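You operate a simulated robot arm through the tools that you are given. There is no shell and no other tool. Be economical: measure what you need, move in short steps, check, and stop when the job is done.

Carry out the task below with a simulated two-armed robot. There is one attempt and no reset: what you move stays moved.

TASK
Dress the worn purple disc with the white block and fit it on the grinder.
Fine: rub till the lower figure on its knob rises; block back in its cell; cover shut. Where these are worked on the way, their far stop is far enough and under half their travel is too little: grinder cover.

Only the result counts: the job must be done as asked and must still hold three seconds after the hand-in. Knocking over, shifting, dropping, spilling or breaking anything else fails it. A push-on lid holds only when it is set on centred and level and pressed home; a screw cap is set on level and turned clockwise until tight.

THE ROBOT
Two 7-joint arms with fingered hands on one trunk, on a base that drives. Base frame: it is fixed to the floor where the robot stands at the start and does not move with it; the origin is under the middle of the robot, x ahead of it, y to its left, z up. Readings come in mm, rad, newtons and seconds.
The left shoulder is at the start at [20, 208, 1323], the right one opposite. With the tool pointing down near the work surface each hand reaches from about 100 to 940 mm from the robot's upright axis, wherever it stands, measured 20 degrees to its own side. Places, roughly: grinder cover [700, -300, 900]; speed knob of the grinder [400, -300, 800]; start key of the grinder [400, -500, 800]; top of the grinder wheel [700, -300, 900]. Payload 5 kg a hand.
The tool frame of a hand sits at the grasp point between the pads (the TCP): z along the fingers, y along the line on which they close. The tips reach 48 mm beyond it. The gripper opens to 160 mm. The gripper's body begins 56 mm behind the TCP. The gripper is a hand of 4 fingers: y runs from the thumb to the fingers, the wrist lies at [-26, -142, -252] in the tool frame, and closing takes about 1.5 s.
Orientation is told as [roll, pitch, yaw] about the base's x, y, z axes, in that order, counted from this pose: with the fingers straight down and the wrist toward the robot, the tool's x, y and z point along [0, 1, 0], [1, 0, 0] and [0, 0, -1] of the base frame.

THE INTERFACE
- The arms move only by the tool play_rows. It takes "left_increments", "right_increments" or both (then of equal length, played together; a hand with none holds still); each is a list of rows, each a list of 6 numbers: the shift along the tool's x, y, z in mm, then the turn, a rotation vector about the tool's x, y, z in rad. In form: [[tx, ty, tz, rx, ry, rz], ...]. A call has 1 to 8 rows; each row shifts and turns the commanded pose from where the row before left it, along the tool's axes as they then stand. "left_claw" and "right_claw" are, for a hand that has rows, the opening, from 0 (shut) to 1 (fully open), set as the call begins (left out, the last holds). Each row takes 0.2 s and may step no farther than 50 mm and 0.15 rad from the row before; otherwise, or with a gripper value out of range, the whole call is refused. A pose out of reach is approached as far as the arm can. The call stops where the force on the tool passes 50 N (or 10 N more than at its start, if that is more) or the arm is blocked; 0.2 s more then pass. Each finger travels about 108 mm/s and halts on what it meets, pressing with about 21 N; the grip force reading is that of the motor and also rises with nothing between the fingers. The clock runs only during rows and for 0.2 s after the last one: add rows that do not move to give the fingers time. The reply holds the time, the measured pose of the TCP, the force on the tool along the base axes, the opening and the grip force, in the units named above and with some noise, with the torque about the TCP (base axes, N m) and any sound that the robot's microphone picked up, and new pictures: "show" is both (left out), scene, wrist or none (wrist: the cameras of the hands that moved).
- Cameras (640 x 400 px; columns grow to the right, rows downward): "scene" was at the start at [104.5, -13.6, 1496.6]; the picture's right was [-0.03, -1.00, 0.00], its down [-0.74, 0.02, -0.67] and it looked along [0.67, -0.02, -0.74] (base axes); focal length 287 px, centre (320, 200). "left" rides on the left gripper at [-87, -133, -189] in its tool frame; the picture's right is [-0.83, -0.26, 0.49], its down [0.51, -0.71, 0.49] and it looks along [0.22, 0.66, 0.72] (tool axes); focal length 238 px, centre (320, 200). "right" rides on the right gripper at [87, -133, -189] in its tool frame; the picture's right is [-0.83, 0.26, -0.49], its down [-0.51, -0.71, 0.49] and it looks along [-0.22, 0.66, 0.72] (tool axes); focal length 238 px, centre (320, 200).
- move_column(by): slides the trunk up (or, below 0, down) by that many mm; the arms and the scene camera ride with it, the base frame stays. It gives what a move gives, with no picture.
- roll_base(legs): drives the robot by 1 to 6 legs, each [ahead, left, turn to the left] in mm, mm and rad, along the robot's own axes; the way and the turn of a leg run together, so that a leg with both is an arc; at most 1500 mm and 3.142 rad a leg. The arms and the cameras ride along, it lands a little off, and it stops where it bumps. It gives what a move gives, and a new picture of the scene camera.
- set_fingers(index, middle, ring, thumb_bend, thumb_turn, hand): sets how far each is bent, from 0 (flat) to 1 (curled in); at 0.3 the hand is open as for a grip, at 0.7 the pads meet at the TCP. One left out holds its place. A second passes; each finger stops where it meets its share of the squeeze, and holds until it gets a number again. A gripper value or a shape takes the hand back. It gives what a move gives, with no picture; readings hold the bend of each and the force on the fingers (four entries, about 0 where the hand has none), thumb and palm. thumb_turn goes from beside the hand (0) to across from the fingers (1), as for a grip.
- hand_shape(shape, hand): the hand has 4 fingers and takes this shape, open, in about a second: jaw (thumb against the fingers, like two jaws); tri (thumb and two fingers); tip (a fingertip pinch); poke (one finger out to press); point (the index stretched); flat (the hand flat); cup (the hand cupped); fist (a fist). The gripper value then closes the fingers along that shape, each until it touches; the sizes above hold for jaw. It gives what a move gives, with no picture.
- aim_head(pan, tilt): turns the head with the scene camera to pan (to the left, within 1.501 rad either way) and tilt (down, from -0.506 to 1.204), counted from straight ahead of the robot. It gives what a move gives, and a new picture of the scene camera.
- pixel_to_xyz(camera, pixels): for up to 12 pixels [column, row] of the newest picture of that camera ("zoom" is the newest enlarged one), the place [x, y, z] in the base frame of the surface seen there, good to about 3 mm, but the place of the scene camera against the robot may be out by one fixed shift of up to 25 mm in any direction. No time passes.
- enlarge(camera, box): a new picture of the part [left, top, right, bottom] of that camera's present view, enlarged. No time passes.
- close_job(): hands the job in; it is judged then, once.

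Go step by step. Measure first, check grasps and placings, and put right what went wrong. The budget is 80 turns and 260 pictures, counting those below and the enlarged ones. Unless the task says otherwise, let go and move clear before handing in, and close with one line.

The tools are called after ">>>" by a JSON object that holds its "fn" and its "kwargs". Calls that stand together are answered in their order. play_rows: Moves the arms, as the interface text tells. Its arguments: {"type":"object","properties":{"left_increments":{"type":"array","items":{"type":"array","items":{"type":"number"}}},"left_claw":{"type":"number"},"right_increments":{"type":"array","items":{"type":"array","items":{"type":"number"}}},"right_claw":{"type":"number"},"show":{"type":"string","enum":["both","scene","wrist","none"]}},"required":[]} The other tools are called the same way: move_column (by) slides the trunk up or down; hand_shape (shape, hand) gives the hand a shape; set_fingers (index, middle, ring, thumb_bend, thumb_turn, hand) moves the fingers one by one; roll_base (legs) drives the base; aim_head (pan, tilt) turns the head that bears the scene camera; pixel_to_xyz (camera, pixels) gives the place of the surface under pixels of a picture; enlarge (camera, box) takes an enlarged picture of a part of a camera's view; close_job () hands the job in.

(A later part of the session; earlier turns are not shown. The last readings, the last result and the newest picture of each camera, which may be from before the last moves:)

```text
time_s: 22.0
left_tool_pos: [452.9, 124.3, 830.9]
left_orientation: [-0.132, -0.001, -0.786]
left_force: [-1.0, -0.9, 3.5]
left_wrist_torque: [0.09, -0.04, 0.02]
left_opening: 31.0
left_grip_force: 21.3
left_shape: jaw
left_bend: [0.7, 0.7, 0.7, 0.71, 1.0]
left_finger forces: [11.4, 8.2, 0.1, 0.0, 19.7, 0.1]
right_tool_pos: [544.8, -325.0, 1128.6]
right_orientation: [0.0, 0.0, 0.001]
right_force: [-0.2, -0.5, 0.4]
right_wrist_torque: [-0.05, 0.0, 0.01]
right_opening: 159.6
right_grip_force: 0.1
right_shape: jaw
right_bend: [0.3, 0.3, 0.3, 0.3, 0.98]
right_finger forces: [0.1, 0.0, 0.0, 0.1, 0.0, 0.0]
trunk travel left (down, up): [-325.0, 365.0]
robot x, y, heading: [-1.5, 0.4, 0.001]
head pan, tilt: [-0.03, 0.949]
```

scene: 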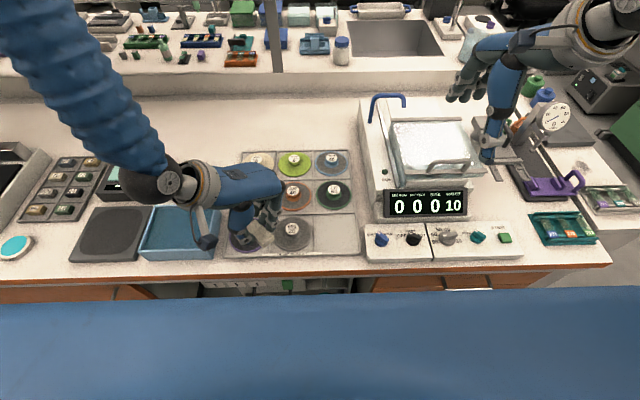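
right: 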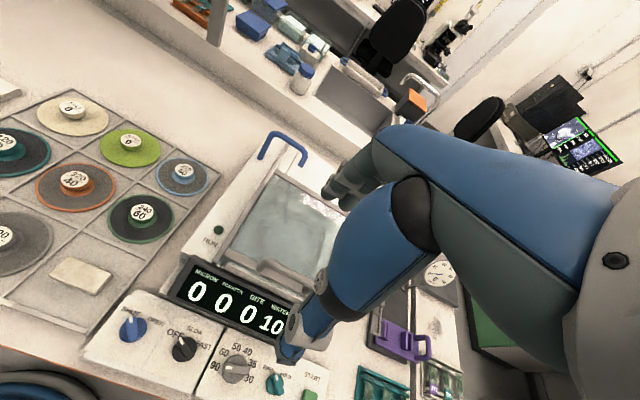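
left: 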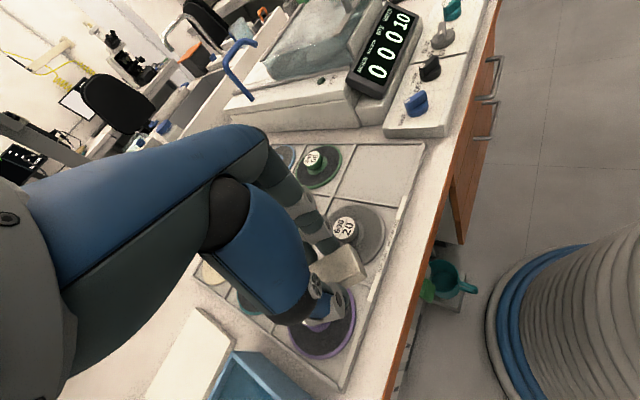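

Contact at ~4 N; pressing 1 mm more and stroking.

>>> {"fn": "play_rows", "kwargs": {"left_increments": [[0, -8, 1, 0, 0, 0], [0, -10, 0, 0, 0, 0], [0, 10, 0, 0, 0, 0], [0, 10, 0, 0, 0, 0], [0, -10, 0, 0, 0, 0], [0, -10, 0, 0, 0, 0], [0, 10, 0, 0, 0, 0], [0, 10, 0, 0, 0, 0]], "show": "none"}}

>>> {"fn": "play_rows", "kwargs": {"left_increments": [[0, -10, 0, 0, 0, 0], [0, -10, 0, 0, 0, 0], [0, 10, 0, 0, 0, 0], [0, 10, 0, 0, 0, 0], [0, -10, 0, 0, 0, 0], [0, -10, 0, 0, 0, 0], [0, 10, 0, 0, 0, 0], [0, 10, 0, 0, 0, 0]], "show": "none"}}

>>> {"fn": "play_rows", "kwargs": {"left_increments": [[-10, 0, 0, 0, 0, 0], [-10, 0, 0, 0, 0, 0], [10, 0, 0, 0, 0, 0], [10, 0, 0, 0, 0, 0], [-10, 0, 0, 0, 0, 0], [-10, 0, 0, 0, 0, 0], [10, 0, 0, 0, 0, 0], [10, 0, 0, 0, 0, 0]], "show": "none"}}

>>> {"fn": "play_rows", "kwargs": {"left_increments": [[-20, 0, -15, 0, 0, 0], [-20, 0, -40, 0, 0, 0], [0, 35, -30, 0, 0, 0], [0, 40, 0, 0, 0, 0], [0, 0, 0, 0, 0, 0]], "show": "none"}}

>>> {"fn": "enlarge", "kwargs": {"camera": "scene", "box": [210, 180, 330, 280]}}

```text
time_s: 23.8
left_tool_pos: [453.7, 122.9, 831.4]
left_orientation: [-0.131, 0.002, -0.785]
left_force: [-0.9, 2.5, 2.1]
left_wrist_torque: [0.22, -0.04, 0.04]
left_opening: 31.4
left_grip_force: 20.6
left_shape: jaw
left_bend: [0.7, 0.7, 0.7, 0.71, 1.0]
left_finger forces: [11.5, 7.0, 0.0, 0.0, 20.6, 0.1]
right_tool_pos: [545.0, -324.7, 1128.3]
right_orientation: [0.0, 0.001, -0.002]
right_force: [0.1, -0.4, 0.1]
right_wrist_torque: [0.03, 0.0, 0.0]
right_opening: 159.5
right_grip_force: 0.1
right_shape: jaw
right_bend: [0.3, 0.3, 0.3, 0.3, 0.98]
right_finger forces: [0.0, 0.1, 0.1, 0.0, 0.0, 0.0]
trunk travel left (down, up): [-325.0, 365.0]
robot x, y, heading: [-1.0, 3.5, 0.001]
head pan, tilt: [-0.03, 0.949]
```

```text
time_s: 25.6
left_tool_pos: [452.4, 122.2, 832.2]
left_orientation: [-0.131, 0.001, -0.784]
left_force: [-2.3, 2.0, 2.9]
left_wrist_torque: [0.19, -0.03, 0.04]
left_opening: 31.0
left_grip_force: 21.6
left_shape: jaw
left_bend: [0.7, 0.7, 0.7, 0.71, 1.0]
left_finger forces: [11.7, 6.9, 0.1, 0.0, 20.2, 0.0]
right_tool_pos: [545.9, -323.9, 1128.5]
right_orientation: [0.0, 0.001, 0.0]
right_force: [0.9, 0.2, -0.2]
right_wrist_torque: [0.03, 0.03, 0.02]
right_opening: 159.4
right_grip_force: 0.1
right_shape: jaw
right_bend: [0.3, 0.3, 0.3, 0.3, 0.98]
right_finger forces: [0.1, 0.0, 0.0, 0.0, 0.1, 0.0]
trunk travel left (down, up): [-325.0, 365.0]
robot x, y, heading: [0.4, 1.1, 0.005]
head pan, tilt: [-0.03, 0.949]
```

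```text
time_s: 27.4
left_tool_pos: [454.6, 123.7, 831.1]
left_orientation: [-0.13, -0.001, -0.784]
left_force: [0.2, 1.3, -0.2]
left_wrist_torque: [0.03, -0.04, 0.01]
left_opening: 30.8
left_grip_force: 20.5
left_shape: jaw
left_bend: [0.7, 0.7, 0.7, 0.71, 1.0]
left_finger forces: [12.0, 6.8, 0.1, 0.1, 18.8, 0.0]
right_tool_pos: [545.9, -324.2, 1128.1]
right_orientation: [0.0, 0.001, 0.0]
right_force: [0.7, 0.5, 0.2]
right_wrist_torque: [0.01, -0.01, 0.03]
right_opening: 159.7
right_grip_force: 0.1
right_shape: jaw
right_bend: [0.3, 0.3, 0.3, 0.3, 0.98]
right_finger forces: [0.0, 0.0, 0.0, 0.0, 0.0, 0.2]
trunk travel left (down, up): [-325.0, 365.0]
robot x, y, heading: [2.0, -2.8, -0.0]
head pan, tilt: [-0.03, 0.949]
```

```text
time_s: 28.6
left_tool_pos: [485.9, 50.2, 921.0]
left_orientation: [-0.131, 0.003, -0.786]
left_force: [0.4, 0.3, -2.1]
left_wrist_torque: [-0.07, -0.04, 0.01]
left_opening: 30.8
left_grip_force: 20.8
left_shape: jaw
left_bend: [0.7, 0.7, 0.7, 0.71, 1.0]
left_finger forces: [12.4, 6.7, 0.0, 0.0, 18.9, 0.0]
right_tool_pos: [544.7, -324.6, 1129.1]
right_orientation: [-0.002, 0.0, 0.0]
right_force: [0.0, 0.6, 0.2]
right_wrist_torque: [-0.04, -0.01, -0.04]
right_opening: 159.9
right_grip_force: 0.1
right_shape: jaw
right_bend: [0.3, 0.3, 0.3, 0.3, 0.98]
right_finger forces: [0.0, 0.0, 0.1, 0.0, 0.1, 0.1]
trunk travel left (down, up): [-325.0, 365.0]
robot x, y, heading: [-2.6, -1.0, -0.002]
head pan, tilt: [-0.03, 0.949]
```

```text
4.00 times, centred on (270, 230) of scene
```

zoom: 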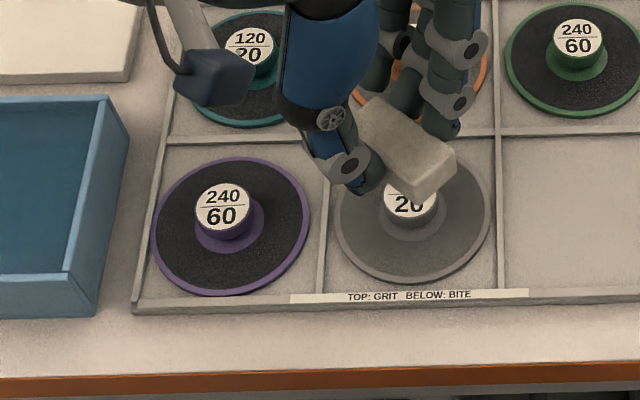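

The knob now reads 60 — dressed. Now unrotate and carry the block back over its cell.

>>> {"fn": "play_rows", "kwargs": {"left_increments": [[0, 0, 0, 0, 0.13, 0], [0, 0, 0, 0, 0, -0.131], [0, 0, 0, 0, 0, -0.131], [0, 0, 0, 0, 0, -0.131], [0, 0, 0, 0, 0, -0.131], [0, 0, 0, 0, 0, -0.131], [0, 0, 0, 0, 0, -0.13], [0, 0, 0, 0, 0, 0]], "show": "none"}}

>>> {"fn": "play_rows", "kwargs": {"left_increments": [[-38, 3, 0, 0, 0, 0], [-38, 3, 0, 0, 0, 0], [-36, 3, 10, 0, 0, 0], [0, 0, 30, 0, 0, 0], [0, 0, 25, 0, 0, 0], [0, 0, 0, 0, 0, 0]]}}

>>> {"fn": "enlarge", "kwargs": {"camera": "left", "box": [240, 200, 440, 350]}}

```text
time_s: 30.4
left_tool_pos: [487.1, 50.2, 921.9]
left_orientation: [0.001, 0.001, 0.0]
left_force: [0.3, 0.2, -1.5]
left_wrist_torque: [-0.01, -0.01, 0.0]
left_opening: 30.8
left_grip_force: 21.0
left_shape: jaw
left_bend: [0.7, 0.7, 0.7, 0.71, 1.0]
left_finger forces: [12.1, 6.6, 0.0, 0.0, 18.6, 0.0]
right_tool_pos: [543.9, -324.0, 1128.8]
right_orientation: [0.0, -0.001, 0.0]
right_force: [-0.6, 0.5, -0.5]
right_wrist_torque: [0.01, 0.0, 0.0]
right_opening: 159.5
right_grip_force: 0.0
right_shape: jaw
right_bend: [0.3, 0.3, 0.3, 0.3, 0.98]
right_finger forces: [0.0, 0.0, 0.0, 0.0, 0.1, 0.1]
trunk travel left (down, up): [-325.0, 365.0]
robot x, y, heading: [-0.4, -1.9, 0.001]
head pan, tilt: [-0.03, 0.949]
```

```text
time_s: 31.8
left_tool_pos: [495.4, -64.3, 858.1]
left_orientation: [0.0, -0.001, -0.002]
left_force: [-0.3, -1.1, -1.6]
left_wrist_torque: [-0.03, -0.02, -0.01]
left_opening: 30.7
left_grip_force: 20.9
left_shape: jaw
left_bend: [0.7, 0.7, 0.7, 0.71, 1.0]
left_finger forces: [11.9, 6.5, 0.1, 0.1, 18.4, 0.1]
right_tool_pos: [544.9, -324.0, 1128.2]
right_orientation: [0.0, 0.0, -0.001]
right_force: [-1.4, -0.3, 0.4]
right_wrist_torque: [-0.01, 0.01, -0.02]
right_opening: 159.6
right_grip_force: 0.0
right_shape: jaw
right_bend: [0.3, 0.3, 0.3, 0.3, 0.98]
right_finger forces: [0.1, 0.1, 0.1, 0.1, 0.0, 0.0]
trunk travel left (down, up): [-325.0, 365.0]
robot x, y, heading: [-1.2, -0.6, 0.002]
head pan, tilt: [-0.03, 0.949]
```

scene: 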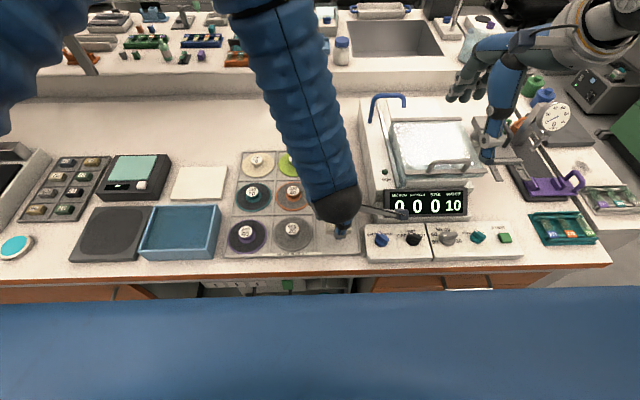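
left: 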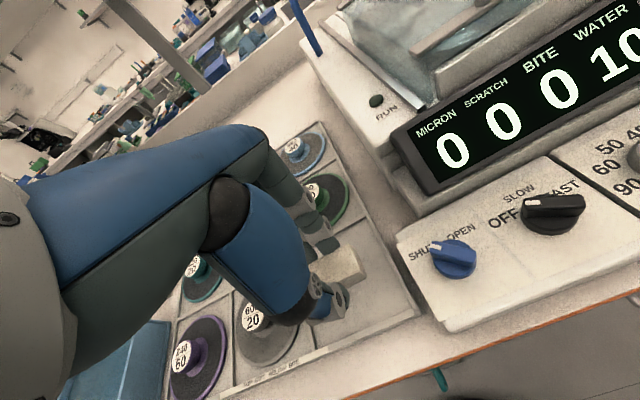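

```text
2.67 times, centred on (340, 275) of left
```

zoom: 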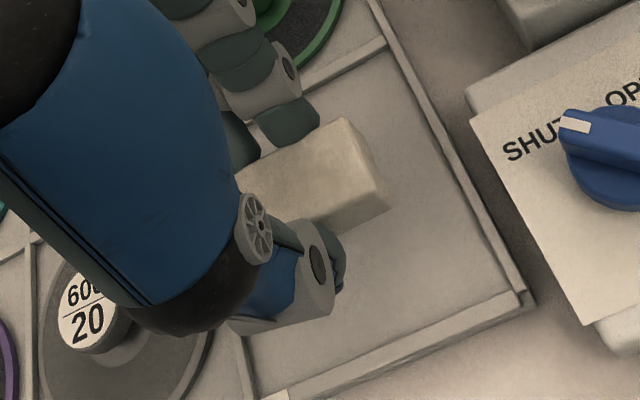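

Block is over its cell; lowering to the floor of the cell (TCP ≈826) then opening partly.

>>> {"fn": "play_rows", "kwargs": {"left_increments": [[0, 0, 20, 0, 0, 0], [0, 0, 8, 0, 0, 0], [0, 0, 2, 0, 0, 0], [0, 0, 1.5, 0, 0, 0], [0, 0, 0, 0, 0, 0]], "show": "none"}}

```text
time_s: 33.0
left_tool_pos: [495.8, -62.5, 825.2]
left_orientation: [-0.001, 0.0, -0.001]
left_force: [0.1, 0.0, 0.2]
left_wrist_torque: [-0.05, -0.02, -0.01]
left_opening: 30.4
left_grip_force: 21.0
left_shape: jaw
left_bend: [0.7, 0.7, 0.7, 0.71, 1.0]
left_finger forces: [12.4, 6.3, 0.1, 0.0, 18.4, 0.0]
right_tool_pos: [545.7, -324.9, 1128.2]
right_orientation: [-0.001, 0.002, 0.001]
right_force: [-1.0, -0.4, 0.8]
right_wrist_torque: [0.01, 0.03, 0.02]
right_opening: 159.5
right_grip_force: 0.0
right_shape: jaw
right_bend: [0.3, 0.3, 0.3, 0.3, 0.98]
right_finger forces: [0.1, 0.1, 0.1, 0.0, 0.0, 0.0]
trunk travel left (down, up): [-325.0, 365.0]
robot x, y, heading: [2.5, 0.4, -0.0]
head pan, tilt: [-0.03, 0.949]
```

>>> {"fn": "play_rows", "kwargs": {"left_increments": [[0, 0, 1, 0, 0, 0], [0, 0, 1, 0, 0, 0], [0, 0, 0, 0, 0, 0]], "show": "none"}}

>>> {"fn": "play_rows", "kwargs": {"left_increments": [[0, 0, 0, 0, 0, 0], [0, 0, 0, 0, 0, 0], [0, 0, 0, 0, 0, 0], [0, 0, 0, 0, 0, 0], [0, 0, 0, 0, 0, 0]], "left_claw": 0.45, "show": "wrist"}}

```text
time_s: 33.8
left_tool_pos: [496.5, -61.5, 822.7]
left_orientation: [0.0, -0.001, 0.0]
left_force: [-0.5, 2.4, 16.9]
left_wrist_torque: [-0.08, 0.37, 0.01]
left_opening: 30.7
left_grip_force: 21.0
left_shape: jaw
left_bend: [0.7, 0.7, 0.7, 0.71, 1.0]
left_finger forces: [14.2, 5.8, 0.0, 0.0, 21.0, 0.1]
right_tool_pos: [544.3, -324.0, 1130.3]
right_orientation: [0.001, -0.001, -0.001]
right_force: [1.0, -0.2, 0.5]
right_wrist_torque: [-0.01, 0.01, 0.0]
right_opening: 159.5
right_grip_force: 0.0
right_shape: jaw
right_bend: [0.3, 0.3, 0.3, 0.3, 0.98]
right_finger forces: [0.1, 0.0, 0.1, 0.0, 0.0, 0.0]
trunk travel left (down, up): [-325.0, 365.0]
robot x, y, heading: [1.8, -0.9, 0.002]
head pan, tilt: [-0.03, 0.949]
```

```text
time_s: 35.0
left_tool_pos: [496.3, -62.7, 820.5]
left_orientation: [0.0, -0.001, 0.001]
left_force: [-3.7, -0.6, 2.3]
left_wrist_torque: [-0.03, 0.07, -0.07]
left_opening: 70.4
left_grip_force: 0.0
left_shape: jaw
left_bend: [0.74, 0.47, 0.44, 0.71, 1.0]
left_finger forces: [3.7, 0.0, 0.1, 0.0, 0.1, 0.1]
right_tool_pos: [544.5, -324.7, 1127.9]
right_orientation: [-0.001, 0.0, 0.0]
right_force: [-0.1, 0.5, 0.1]
right_wrist_torque: [-0.02, -0.02, 0.0]
right_opening: 159.4
right_grip_force: 0.1
right_shape: jaw
right_bend: [0.3, 0.3, 0.3, 0.3, 0.98]
right_finger forces: [0.0, 0.0, 0.0, 0.1, 0.1, 0.1]
trunk travel left (down, up): [-325.0, 365.0]
robot x, y, heading: [-0.2, -2.6, 0.002]
head pan, tilt: [-0.03, 0.949]
```

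left: 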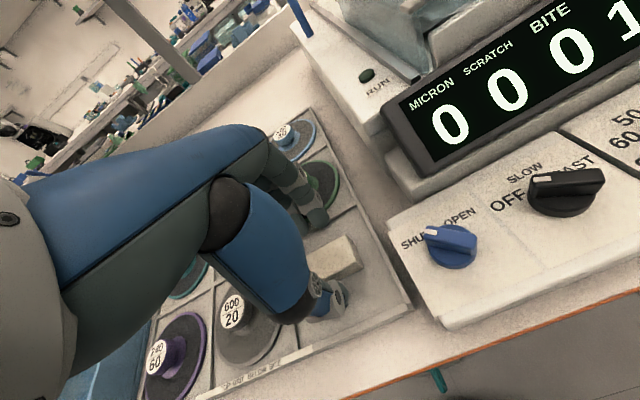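

Released; the block lies in its cell. Lifting the left hand straight up and then away to its own side.

>>> {"fn": "play_rows", "kwargs": {"left_increments": [[0, 0, -10, 0, 0, 0], [0, 0, -30, 0, 0, 0], [0, 0, -40, 0, 0, 0], [0, 0, -45, 0, 0, 0], [20, 0, -40, 0, 0, 0], [35, 0, -30, 0, 0, 0], [45, 0, -10, 0, 0, 0], [45, 0, 0, 0, 0, 0]], "show": "none"}}

>>> {"fn": "play_rows", "kwargs": {"left_increments": [[45, -10, 0, 0, 0, 0], [45, -10, 0, 0, 0, 0], [45, -10, 0, 0, 0, 0], [45, -10, 0, 0, 0, 0], [45, -10, 0, 0, 0, 0]], "show": "scene"}}

>>> {"fn": "enlarge", "kwargs": {"camera": "scene", "box": [210, 140, 390, 270]}}

>>> {"fn": "pixel_to_xyz", "kwargs": {"camera": "zoom", "pixels": [[130, 313], [130, 290], [85, 315], [172, 320], [128, 360], [130, 268], [448, 320], [430, 310]]}}

```text
time_s: 36.8
left_tool_pos: [496.1, 82.3, 1028.2]
left_orientation: [-0.001, 0.002, 0.0]
left_force: [0.2, 1.0, 0.4]
left_wrist_torque: [-0.09, 0.0, -0.01]
left_opening: 71.8
left_grip_force: 0.0
left_shape: jaw
left_bend: [0.74, 0.47, 0.44, 0.71, 1.0]
left_finger forces: [0.1, 0.0, 0.0, 0.0, 0.0, 0.1]
right_tool_pos: [544.9, -323.1, 1128.9]
right_orientation: [-0.002, -0.001, 0.0]
right_force: [-0.1, 0.8, 0.0]
right_wrist_torque: [-0.12, 0.04, -0.01]
right_opening: 159.6
right_grip_force: 0.1
right_shape: jaw
right_bend: [0.3, 0.3, 0.3, 0.3, 0.98]
right_finger forces: [0.0, 0.0, 0.0, 0.0, 0.1, 0.1]
trunk travel left (down, up): [-325.0, 365.0]
robot x, y, heading: [-1.2, -1.4, -0.001]
head pan, tilt: [-0.03, 0.949]
```

```text
time_s: 38.0
left_tool_pos: [490.3, 306.6, 1023.1]
left_orientation: [-0.002, 0.004, -0.001]
left_force: [0.0, 1.1, -0.3]
left_wrist_torque: [-0.19, -0.07, -0.01]
left_opening: 71.9
left_grip_force: 0.1
left_shape: jaw
left_bend: [0.74, 0.47, 0.44, 0.71, 1.0]
left_finger forces: [0.0, 0.0, 0.0, 0.1, 0.0, 0.0]
left hand out of reach, approached as far as the arm can: row 2, 3, 4, 5
right_tool_pos: [544.0, -323.3, 1129.1]
right_orientation: [-0.003, -0.001, 0.001]
right_force: [0.2, 1.2, 0.1]
right_wrist_torque: [-0.13, -0.01, -0.02]
right_opening: 159.5
right_grip_force: 0.0
right_shape: jaw
right_bend: [0.3, 0.3, 0.3, 0.3, 0.98]
right_finger forces: [0.0, 0.1, 0.1, 0.0, 0.1, 0.1]
trunk travel left (down, up): [-325.0, 365.0]
robot x, y, heading: [-1.5, -2.3, -0.0]
head pan, tilt: [-0.03, 0.949]
```

scene: 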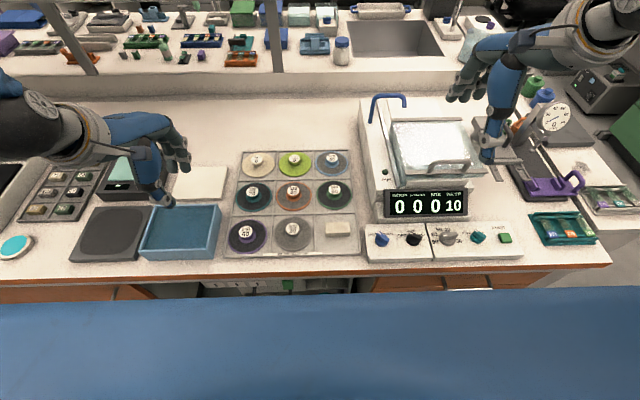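

```text
3.08 times, centred on (300, 205) of scene
```

zoom: 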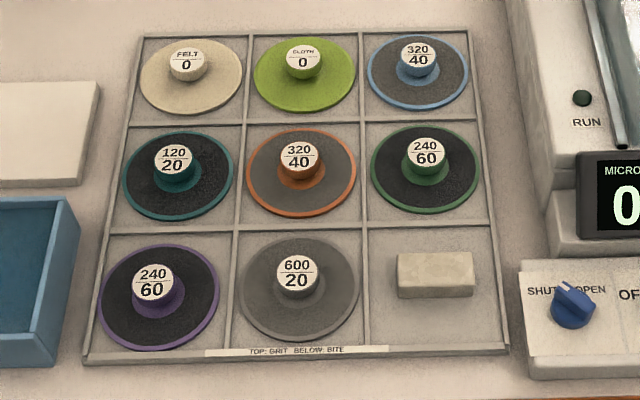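

```text
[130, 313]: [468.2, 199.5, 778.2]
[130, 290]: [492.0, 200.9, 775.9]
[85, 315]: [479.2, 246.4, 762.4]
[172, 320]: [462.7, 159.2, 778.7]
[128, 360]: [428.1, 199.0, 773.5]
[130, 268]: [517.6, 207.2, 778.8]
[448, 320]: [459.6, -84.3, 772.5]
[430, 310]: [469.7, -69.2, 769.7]
```

Block is back in its cell. Now studying the grinder cover: enlarging it and measuring the handle around (447,168).

>>> {"fn": "enlarge", "kwargs": {"camera": "scene", "box": [350, 80, 530, 220]}}

>>> {"fn": "pixel_to_xyz", "kwargs": {"camera": "zoom", "pixels": [[345, 290], [280, 320], [410, 320], [285, 305], [410, 290], [150, 140], [400, 140], [165, 330], [440, 330], [280, 200], [70, 60], [200, 60]]}}

>>> {"fn": "enlarge", "kwargs": {"camera": "right", "box": [180, 110, 400, 330]}}

```text
2.86 times, centred on (440, 150) of scene
```

zoom: 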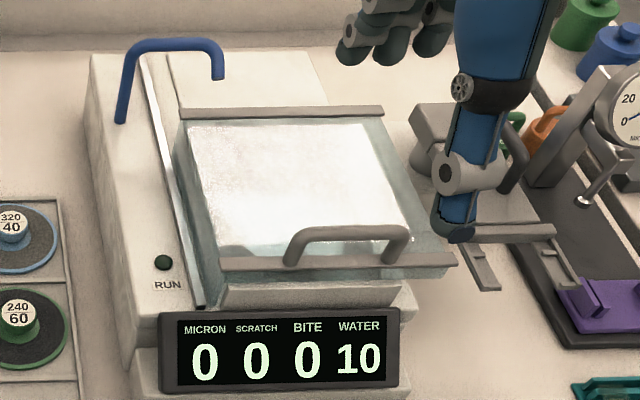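

```text
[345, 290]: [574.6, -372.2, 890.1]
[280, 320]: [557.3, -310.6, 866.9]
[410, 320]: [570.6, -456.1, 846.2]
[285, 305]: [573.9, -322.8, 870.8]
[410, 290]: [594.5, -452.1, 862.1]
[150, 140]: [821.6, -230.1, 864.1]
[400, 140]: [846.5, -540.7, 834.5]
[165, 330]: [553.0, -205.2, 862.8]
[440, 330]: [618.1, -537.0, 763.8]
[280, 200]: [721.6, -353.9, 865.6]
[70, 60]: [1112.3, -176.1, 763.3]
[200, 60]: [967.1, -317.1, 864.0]
```

```text
1.82 times, centred on (290, 220) of right
```

zoom: 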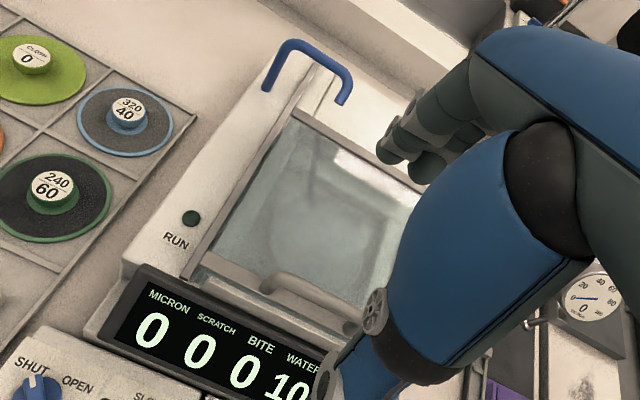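

I need the handle geometry: arch at zoom (300–405, 230–265), front and rear bars and the rail at left.

>>> {"fn": "enlarge", "kwargs": {"camera": "scene", "box": [390, 90, 490, 190]}}

>>> {"fn": "enlarge", "kwargs": {"camera": "scene", "box": [350, 80, 530, 220]}}

>>> {"fn": "pixel_to_xyz", "kwargs": {"camera": "zoom", "pixels": [[345, 232], [297, 250], [396, 248], [240, 263], [445, 260], [200, 113], [370, 112], [195, 270], [160, 140], [145, 65], [250, 220], [390, 200]]}}

```text
4.00 times, centred on (440, 140) of scene
```

zoom: 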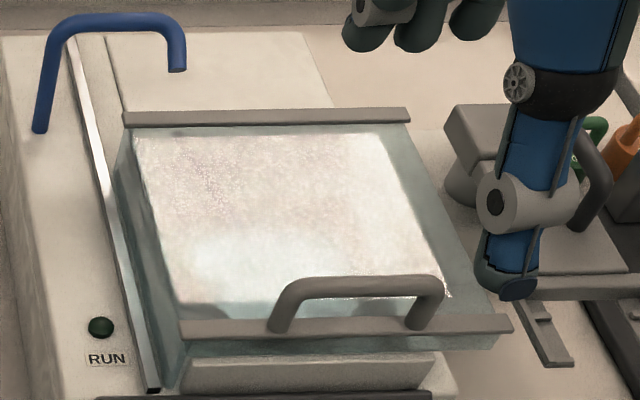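

```text
2.86 times, centred on (440, 150) of scene
```

zoom: 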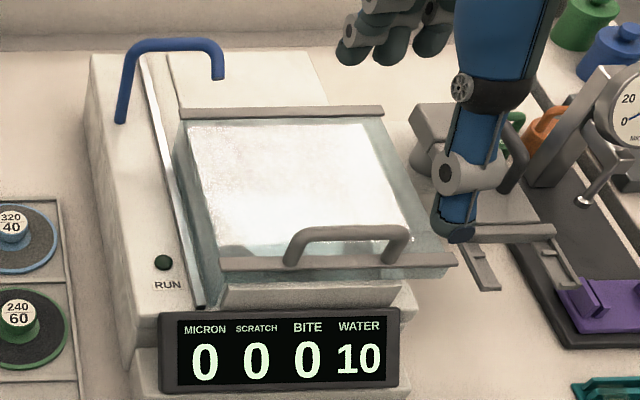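

```text
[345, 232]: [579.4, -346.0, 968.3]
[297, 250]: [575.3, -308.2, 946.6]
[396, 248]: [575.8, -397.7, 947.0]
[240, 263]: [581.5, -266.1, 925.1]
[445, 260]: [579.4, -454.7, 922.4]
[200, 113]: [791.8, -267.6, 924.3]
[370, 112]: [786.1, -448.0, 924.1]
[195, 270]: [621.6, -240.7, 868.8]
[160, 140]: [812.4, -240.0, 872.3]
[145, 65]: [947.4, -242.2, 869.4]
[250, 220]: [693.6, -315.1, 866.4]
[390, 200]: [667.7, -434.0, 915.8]
```

The handle arch is at x≈570, y −300…−390, top z≈965; a rail at left running back to x≈950 suggests the cover slides rearward. I'll bring the right hand above the handle half-open.

>>> {"fn": "play_rows", "kwargs": {"right_increments": [[-7, 8, 28, 0, 0, 0], [-7, 8, 25, 0, 0, 0], [-6, 8, 25, 0, 0, 0], [0, 0, 0, 0, 0, 0]], "right_claw": 0.5}}

>>> {"fn": "enlarge", "kwargs": {"camera": "right", "box": [180, 150, 400, 330]}}

>>> {"fn": "enlarge", "kwargs": {"camera": "scene", "box": [370, 80, 530, 220]}}

```text
time_s: 39.0
left_tool_pos: [491.0, 305.3, 1023.4]
left_orientation: [0.0, 0.001, -0.001]
left_force: [-1.1, 0.7, -0.5]
left_wrist_torque: [-0.01, 0.0, -0.02]
left_opening: 71.9
left_grip_force: 0.1
left_shape: jaw
left_bend: [0.74, 0.47, 0.44, 0.71, 1.0]
left_finger forces: [0.0, 0.0, 0.0, 0.0, 0.0, 0.0]
right_tool_pos: [568.3, -342.7, 1050.8]
right_orientation: [-0.002, -0.001, 0.001]
right_force: [0.1, 1.3, 0.8]
right_wrist_torque: [-0.03, -0.08, -0.02]
right_opening: 80.6
right_grip_force: 0.0
right_shape: jaw
right_bend: [0.74, 0.45, 0.42, 0.69, 1.0]
right_finger forces: [0.0, 0.0, 0.0, 0.0, 0.1, 0.0]
trunk travel left (down, up): [-325.0, 365.0]
robot x, y, heading: [-1.2, -1.2, -0.0]
head pan, tilt: [-0.03, 0.949]
```

scene: 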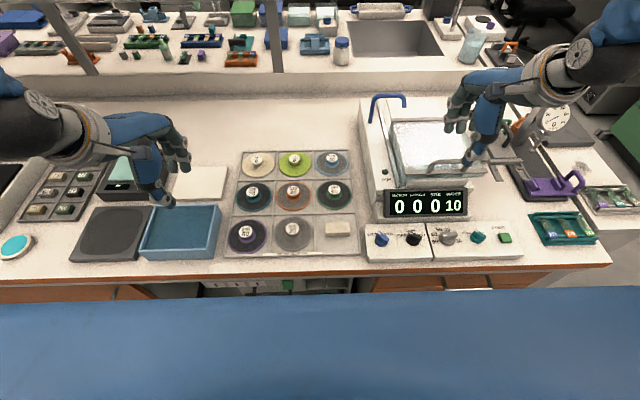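
right: 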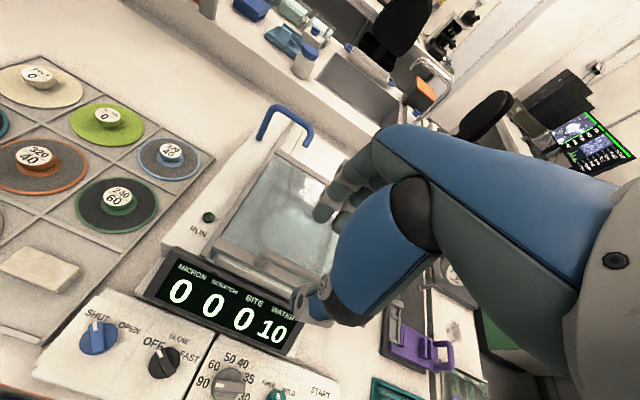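

```text
2.22 times, centred on (290, 240) of right
```

zoom: 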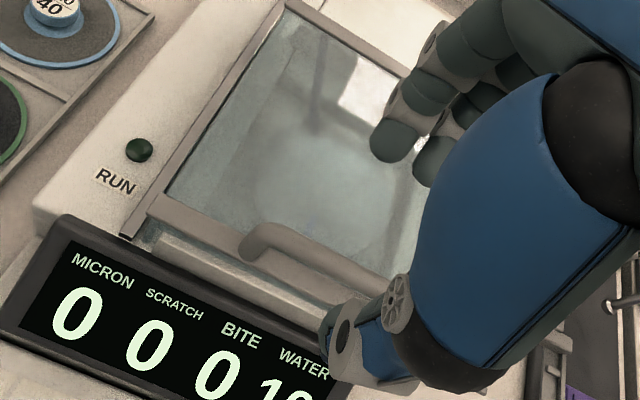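

```text
2.86 times, centred on (450, 150) of scene
```

zoom: 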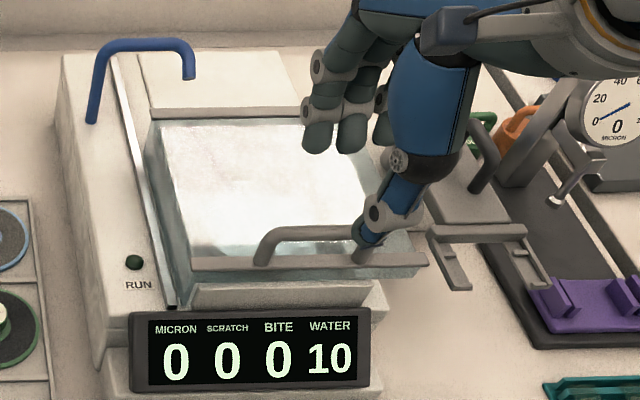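

Measuring the handle with the right wrist camera.

>>> {"fn": "pixel_to_xyz", "kwargs": {"camera": "right", "pixels": [[263, 252], [285, 263], [292, 277], [275, 258], [258, 260], [235, 255], [301, 300], [318, 213]]}}

```text
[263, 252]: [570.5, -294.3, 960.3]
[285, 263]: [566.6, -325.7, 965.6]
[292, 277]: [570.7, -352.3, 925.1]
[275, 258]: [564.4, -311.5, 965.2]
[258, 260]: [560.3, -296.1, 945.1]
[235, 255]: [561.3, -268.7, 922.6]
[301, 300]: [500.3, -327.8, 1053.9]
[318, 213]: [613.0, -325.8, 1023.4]
```

Handle bar at x≈567, top z≈965. Lowering to TCP z≈977 and gripping.

>>> {"fn": "play_rows", "kwargs": {"right_increments": [[0, 0, 30, 0, 0, 0], [0, 0, 30, 0, 0, 0], [0, 0, 14, 0, 0, 0], [0, 0, 0, 0, 0, 0]], "show": "none"}}

>>> {"fn": "play_rows", "kwargs": {"right_increments": [[0, 0, 0, 0, 0, 0], [0, 0, 0, 0, 0, 0], [0, 0, 0, 0, 0, 0], [0, 0, 0, 0, 0, 0], [0, 0, 0, 0, 0, 0], [0, 0, 0, 0, 0, 0]], "right_claw": 0.0}}

>>> {"fn": "enlarge", "kwargs": {"camera": "scene", "box": [370, 80, 530, 220]}}

```text
time_s: 40.0
left_tool_pos: [490.1, 305.7, 1023.8]
left_orientation: [-0.001, 0.001, -0.001]
left_force: [-1.3, 0.0, -0.7]
left_wrist_torque: [0.01, -0.02, -0.01]
left_opening: 71.7
left_grip_force: 0.1
left_shape: jaw
left_bend: [0.74, 0.47, 0.44, 0.71, 1.0]
left_finger forces: [0.0, 0.0, 0.0, 0.1, 0.1, 0.0]
right_tool_pos: [569.4, -343.6, 977.0]
right_orientation: [-0.003, 0.001, 0.0]
right_force: [0.0, 0.4, -0.1]
right_wrist_torque: [0.02, -0.01, 0.01]
right_opening: 80.2
right_grip_force: 0.0
right_shape: jaw
right_bend: [0.74, 0.45, 0.42, 0.69, 1.0]
right_finger forces: [0.0, 0.0, 0.0, 0.0, 0.0, 0.1]
trunk travel left (down, up): [-325.0, 365.0]
robot x, y, heading: [1.5, 1.2, -0.004]
head pan, tilt: [-0.03, 0.949]
```

```text
time_s: 41.4
left_tool_pos: [491.5, 304.8, 1023.6]
left_orientation: [0.001, 0.002, 0.0]
left_force: [0.2, 0.2, 0.2]
left_wrist_torque: [0.04, -0.01, -0.01]
left_opening: 71.8
left_grip_force: 0.0
left_shape: jaw
left_bend: [0.74, 0.47, 0.44, 0.71, 1.0]
left_finger forces: [0.0, 0.1, 0.0, 0.0, 0.0, 0.1]
right_tool_pos: [569.6, -344.9, 973.9]
right_orientation: [0.0, 0.003, -0.001]
right_force: [0.3, 1.1, -9.6]
right_wrist_torque: [-0.02, -0.09, 0.14]
right_opening: 0.4
right_grip_force: 20.9
right_shape: jaw
right_bend: [0.7, 0.7, 0.68, 0.72, 1.0]
right_finger forces: [11.5, 3.7, 3.5, 0.0, 19.2, 0.0]
trunk travel left (down, up): [-325.0, 365.0]
robot x, y, heading: [-0.7, 2.7, -0.003]
head pan, tilt: [-0.03, 0.949]
```

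scene: 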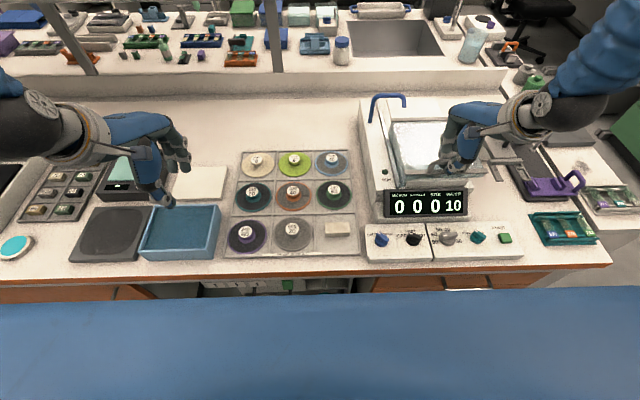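
right: 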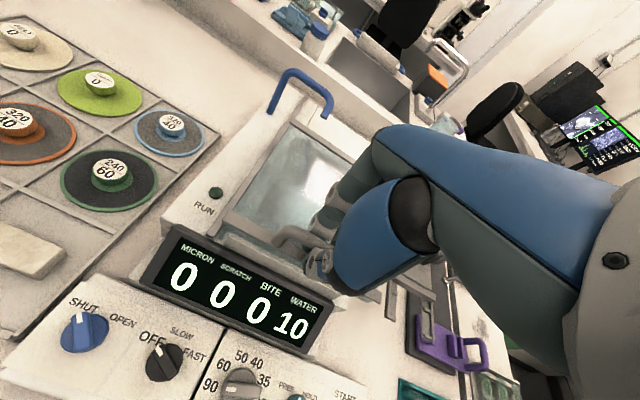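

```text
2.86 times, centred on (450, 150) of scene
```

zoom: 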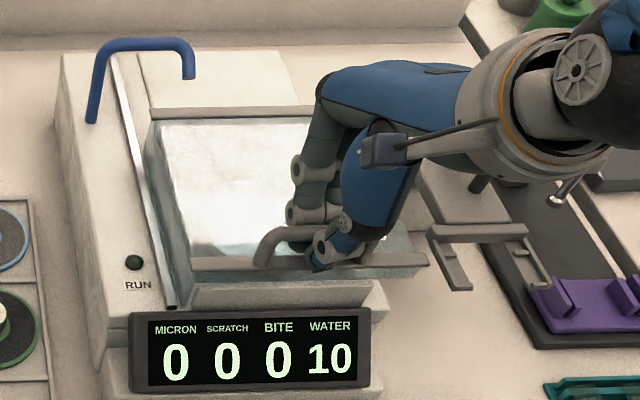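

The hand has closed round the handle. Trying a slide rearward by 40 mm.

>>> {"fn": "play_rows", "kwargs": {"right_increments": [[0, 8, 0, 0, 0, 0], [0, 10, 0, 0, 0, 0], [0, 12, 0, 0, 0, 0], [0, 10, 0, 0, 0, 0], [0, 0, 0, 0, 0, 0]], "show": "scene"}}

>>> {"fn": "enlarge", "kwargs": {"camera": "scene", "box": [370, 80, 530, 220]}}

```text
time_s: 42.6
left_tool_pos: [492.1, 305.3, 1022.6]
left_orientation: [0.001, 0.002, 0.0]
left_force: [0.2, -0.1, -0.3]
left_wrist_torque: [-0.01, 0.02, 0.02]
left_opening: 72.1
left_grip_force: 0.0
left_shape: jaw
left_bend: [0.74, 0.47, 0.44, 0.71, 1.0]
left_finger forces: [0.1, 0.0, 0.0, 0.1, 0.1, 0.1]
right_tool_pos: [610.7, -344.6, 975.7]
right_orientation: [-0.001, 0.002, 0.001]
right_force: [0.0, 8.9, -13.2]
right_wrist_torque: [0.18, -0.05, 0.14]
right_opening: 0.0
right_grip_force: 21.5
right_shape: jaw
right_bend: [0.7, 0.7, 0.68, 0.72, 1.0]
right_finger forces: [11.5, 4.3, 3.0, 0.1, 19.3, 0.1]
trunk travel left (down, up): [-325.0, 365.0]
robot x, y, heading: [-1.7, 2.8, 0.005]
head pan, tilt: [-0.03, 0.949]
```

scene: 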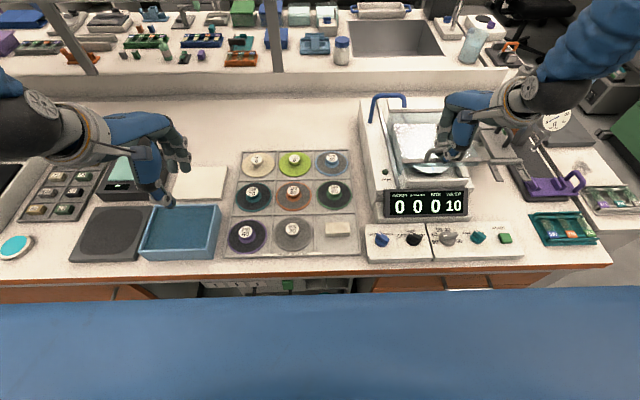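

```text
2.86 times, centred on (450, 150) of scene
```

zoom: 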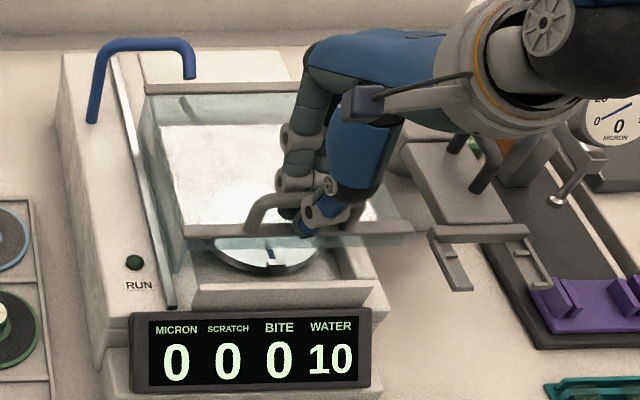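

It slides rearward. Continuing toward the far stop.

>>> {"fn": "play_rows", "kwargs": {"right_increments": [[0, 18, 0, 0, 0, 0], [0, 20, 0, 0, 0, 0], [0, 20, 0, 0, 0, 0], [0, 20, 0, 0, 0, 0], [0, 20, 0, 0, 0, 0], [0, 20, 0, 0, 0, 0], [0, 15, 0, 0, 0, 0], [0, 0, 0, 0, 0, 0]], "show": "scene"}}

>>> {"fn": "enlarge", "kwargs": {"camera": "scene", "box": [370, 80, 530, 220]}}

```text
time_s: 44.4
left_tool_pos: [491.4, 305.4, 1022.6]
left_orientation: [-0.001, 0.002, -0.001]
left_force: [0.1, -0.7, -0.2]
left_wrist_torque: [-0.01, 0.01, 0.02]
left_opening: 72.0
left_grip_force: 0.0
left_shape: jaw
left_bend: [0.74, 0.47, 0.44, 0.71, 1.0]
left_finger forces: [0.0, 0.1, 0.1, 0.0, 0.0, 0.0]
right_tool_pos: [743.8, -344.1, 976.3]
right_orientation: [0.0, 0.0, 0.001]
right_force: [0.3, 5.4, -10.7]
right_wrist_torque: [0.08, -0.07, 0.17]
right_opening: 0.0
right_grip_force: 21.2
right_shape: jaw
right_bend: [0.7, 0.7, 0.68, 0.72, 1.0]
right_finger forces: [11.8, 4.0, 3.3, 0.0, 18.5, 0.0]
trunk travel left (down, up): [-325.0, 365.0]
robot x, y, heading: [1.1, -2.7, 0.0]
head pan, tilt: [-0.03, 0.949]
```

scene: 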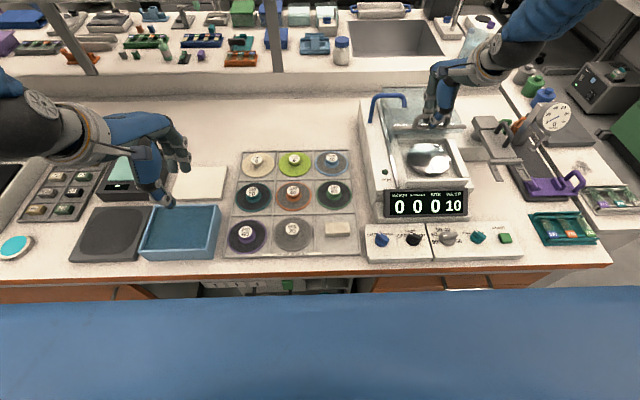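

```text
2.86 times, centred on (450, 150) of scene
```

zoom: 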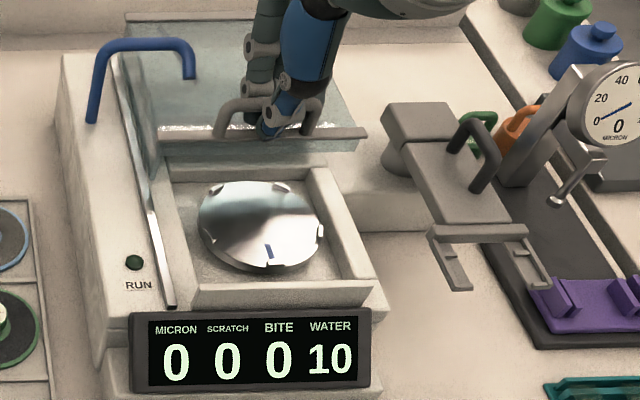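

The bare wheel with rim clips is exposed. Pushing on gently to the far stop.

>>> {"fn": "play_rows", "kwargs": {"right_increments": [[0, 15, 0, 0, 0, 0], [0, 15, 0, 0, 0, 0], [0, 10, 0, 0, 0, 0], [0, 10, 0, 0, 0, 0], [0, 0, 0, 0, 0, 0]], "show": "scene"}}

>>> {"fn": "enlarge", "kwargs": {"camera": "scene", "box": [370, 80, 530, 220]}}

>>> {"fn": "pixel_to_xyz", "kwargs": {"camera": "zoom", "pixels": [[260, 220], [260, 183], [262, 270], [200, 225], [322, 225], [300, 190], [268, 250], [215, 187], [260, 290], [345, 230], [190, 230], [250, 160]]}}

```text
time_s: 45.3
left_tool_pos: [488.8, 303.4, 1025.0]
left_orientation: [-0.001, -0.002, -0.004]
left_force: [0.0, -0.8, -0.4]
left_wrist_torque: [0.01, 0.07, -0.03]
left_opening: 71.8
left_grip_force: 0.0
left_shape: jaw
left_bend: [0.74, 0.47, 0.44, 0.71, 1.0]
left_finger forces: [0.1, 0.0, 0.1, 0.0, 0.0, 0.0]
right_tool_pos: [774.0, -346.1, 971.5]
right_orientation: [0.0, 0.021, -0.001]
right_force: [-39.2, 3.8, 8.5]
right_wrist_torque: [0.12, 0.91, -0.02]
right_opening: 0.6
right_grip_force: 20.8
right_shape: jaw
right_bend: [0.7, 0.7, 0.7, 0.69, 1.0]
right_finger forces: [0.0, 0.0, 0.0, 0.0, 36.3, 0.0]
trunk travel left (down, up): [-325.0, 365.0]
robot x, y, heading: [-0.2, 2.8, -0.004]
head pan, tilt: [-0.03, 0.949]
stopped in row 4 (right hand): the force on the tool passed its limit (the readings are from after the stop); the commanded pose is now the measured one
```

scene: 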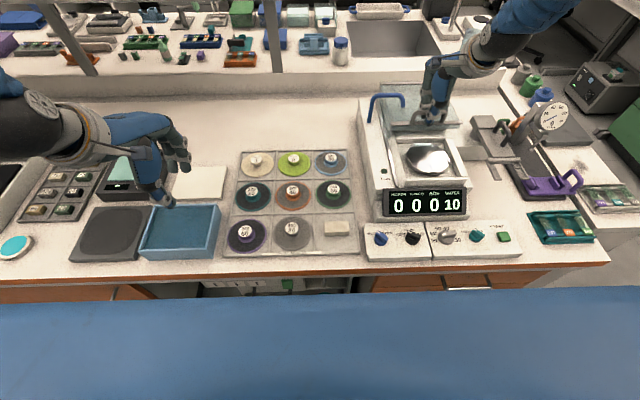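

```text
2.86 times, centred on (450, 150) of scene
```

zoom: 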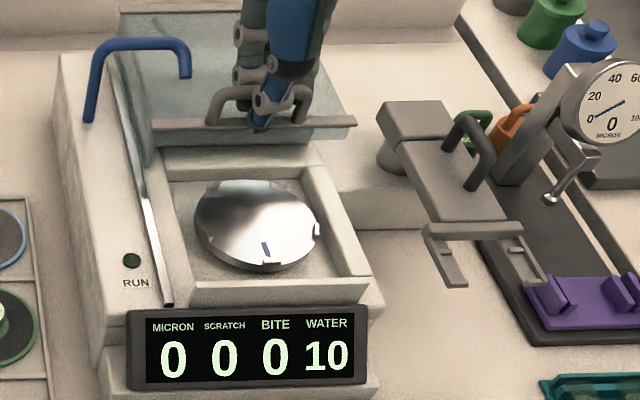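

```text
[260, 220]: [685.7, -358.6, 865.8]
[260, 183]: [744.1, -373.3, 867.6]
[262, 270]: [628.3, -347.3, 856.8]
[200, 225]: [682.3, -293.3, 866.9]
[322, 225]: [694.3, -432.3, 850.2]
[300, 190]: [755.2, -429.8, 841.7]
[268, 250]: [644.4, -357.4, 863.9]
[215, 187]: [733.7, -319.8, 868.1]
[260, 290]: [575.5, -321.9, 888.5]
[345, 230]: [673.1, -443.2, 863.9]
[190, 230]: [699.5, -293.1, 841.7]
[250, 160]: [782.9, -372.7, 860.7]
```

Far stop reached. Releasing the handle, raising the right hand and withdrawing it to the right side.

>>> {"fn": "play_rows", "kwargs": {"right_increments": [[0, 0, 0, 0, 0, 0], [0, 0, 0, 0, 0, 0], [0, 0, 0, 0, 0, 0], [0, 0, 0, 0, 0, 0], [0, 0, -10, 0, 0, 0], [0, 0, -30, 0, 0, 0], [0, 0, -40, 0, 0, 0], [0, 0, -40, 0, 0, 0]], "right_claw": 0.5, "show": "none"}}

>>> {"fn": "play_rows", "kwargs": {"right_increments": [[-8, -42, -5, 0, 0, 0], [-8, -42, -5, 0, 0, 0], [-8, -42, -5, 0, 0, 0], [-8, -42, -5, 0, 0, 0], [-10, -42, 0, 0, 0, 0], [-10, -42, 0, 0, 0, 0], [-10, -42, 0, 0, 0, 0]]}}

>>> {"fn": "enlarge", "kwargs": {"camera": "scene", "box": [370, 80, 530, 220]}}

```text
time_s: 47.1
left_tool_pos: [489.6, 304.3, 1022.6]
left_orientation: [0.001, 0.002, -0.002]
left_force: [-0.3, -0.5, 0.5]
left_wrist_torque: [-0.01, -0.09, 0.03]
left_opening: 71.7
left_grip_force: 0.2
left_shape: jaw
left_bend: [0.74, 0.47, 0.44, 0.71, 1.0]
left_finger forces: [0.0, 0.0, 0.0, 0.1, 0.0, 0.1]
right_tool_pos: [782.2, -344.9, 1091.2]
right_orientation: [-0.002, 0.009, -0.002]
right_force: [-0.9, 0.2, -2.0]
right_wrist_torque: [-0.04, -0.16, -0.01]
right_opening: 79.9
right_grip_force: 0.0
right_shape: jaw
right_bend: [0.74, 0.45, 0.42, 0.7, 1.0]
right_finger forces: [0.1, 0.0, 0.1, 0.1, 0.0, 0.0]
trunk travel left (down, up): [-325.0, 365.0]
robot x, y, heading: [-1.8, -1.1, -0.009]
head pan, tilt: [-0.03, 0.949]
```

```text
time_s: 48.7
left_tool_pos: [488.4, 305.0, 1023.8]
left_orientation: [0.0, 0.001, -0.002]
left_force: [-1.2, -0.3, 0.1]
left_wrist_torque: [0.04, -0.1, 0.01]
left_opening: 71.9
left_grip_force: 0.2
left_shape: jaw
left_bend: [0.74, 0.47, 0.44, 0.71, 1.0]
left_finger forces: [0.0, 0.1, 0.0, 0.0, 0.0, 0.0]
right_tool_pos: [491.0, -407.1, 1117.4]
right_orientation: [-0.001, 0.008, 0.0]
right_force: [-0.4, -0.9, 0.7]
right_wrist_torque: [0.03, -0.08, 0.02]
right_opening: 79.6
right_grip_force: 0.0
right_shape: jaw
right_bend: [0.74, 0.45, 0.42, 0.69, 1.0]
right_finger forces: [0.0, 0.0, 0.0, 0.1, 0.0, 0.1]
trunk travel left (down, up): [-325.0, 365.0]
robot x, y, heading: [-0.4, -1.3, -0.002]
head pan, tilt: [-0.03, 0.949]
```

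scene: 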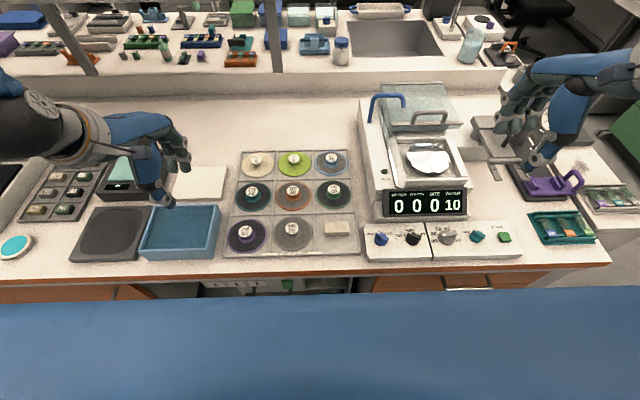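
right: 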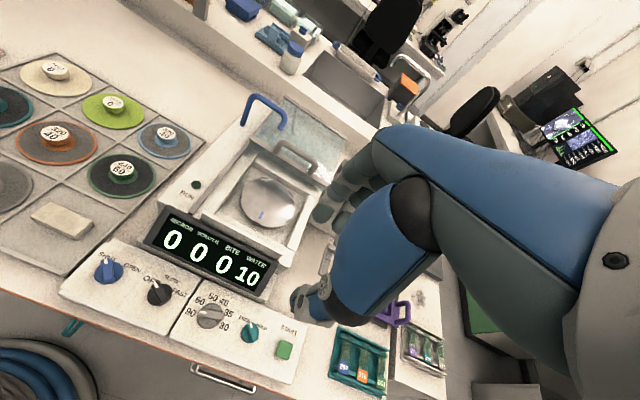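

```text
2.86 times, centred on (450, 150) of scene
```

zoom: 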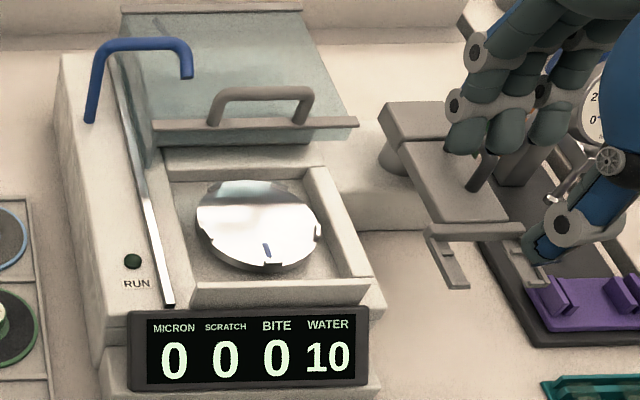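

Cover stays open and the right wrist camera sees the wheel at (268,203). Measuring it precisely.

>>> {"fn": "enlarge", "kwargs": {"camera": "right", "box": [210, 140, 330, 260]}}

>>> {"fn": "pixel_to_xyz", "kwargs": {"camera": "right", "pixels": [[242, 203], [295, 205], [268, 178], [264, 229], [250, 184], [288, 186], [246, 220], [283, 225], [268, 203], [258, 214], [282, 180], [292, 215]]}}

```text
3.33 times, centred on (270, 200) of right
```

zoom: 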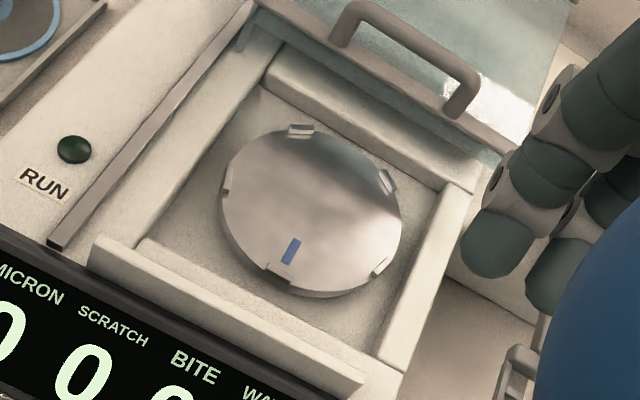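

```text
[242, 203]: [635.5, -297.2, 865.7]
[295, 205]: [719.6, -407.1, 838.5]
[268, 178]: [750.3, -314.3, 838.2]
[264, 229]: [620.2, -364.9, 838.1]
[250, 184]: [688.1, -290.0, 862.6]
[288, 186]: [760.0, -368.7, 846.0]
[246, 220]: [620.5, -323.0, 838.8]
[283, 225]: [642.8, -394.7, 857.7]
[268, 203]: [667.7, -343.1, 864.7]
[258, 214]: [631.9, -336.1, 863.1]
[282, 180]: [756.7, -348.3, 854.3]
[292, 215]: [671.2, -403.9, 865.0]
```

>>> {"fn": "enlarge", "kwargs": {"camera": "right", "box": [210, 140, 330, 260]}}

>>> {"fn": "pixel_to_xyz", "kwargs": {"camera": "zoom", "pixels": [[300, 131], [388, 182], [379, 267], [277, 270], [227, 185], [250, 145], [350, 142], [399, 225], [335, 288], [235, 240], [312, 205], [305, 127]]}}

```text
3.33 times, centred on (270, 200) of right
```

zoom: 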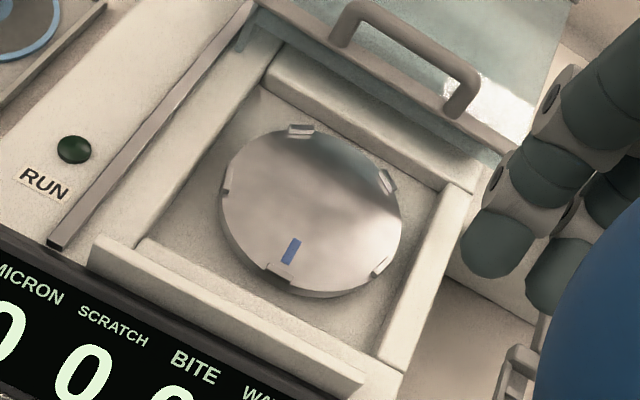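

```text
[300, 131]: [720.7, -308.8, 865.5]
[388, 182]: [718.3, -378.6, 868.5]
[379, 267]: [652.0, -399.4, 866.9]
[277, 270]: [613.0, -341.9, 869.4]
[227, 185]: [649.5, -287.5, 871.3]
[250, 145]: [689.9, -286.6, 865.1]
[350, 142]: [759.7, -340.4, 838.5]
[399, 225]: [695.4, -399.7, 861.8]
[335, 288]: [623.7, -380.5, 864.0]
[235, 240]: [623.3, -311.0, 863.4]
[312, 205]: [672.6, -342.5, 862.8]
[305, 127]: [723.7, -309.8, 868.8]
```

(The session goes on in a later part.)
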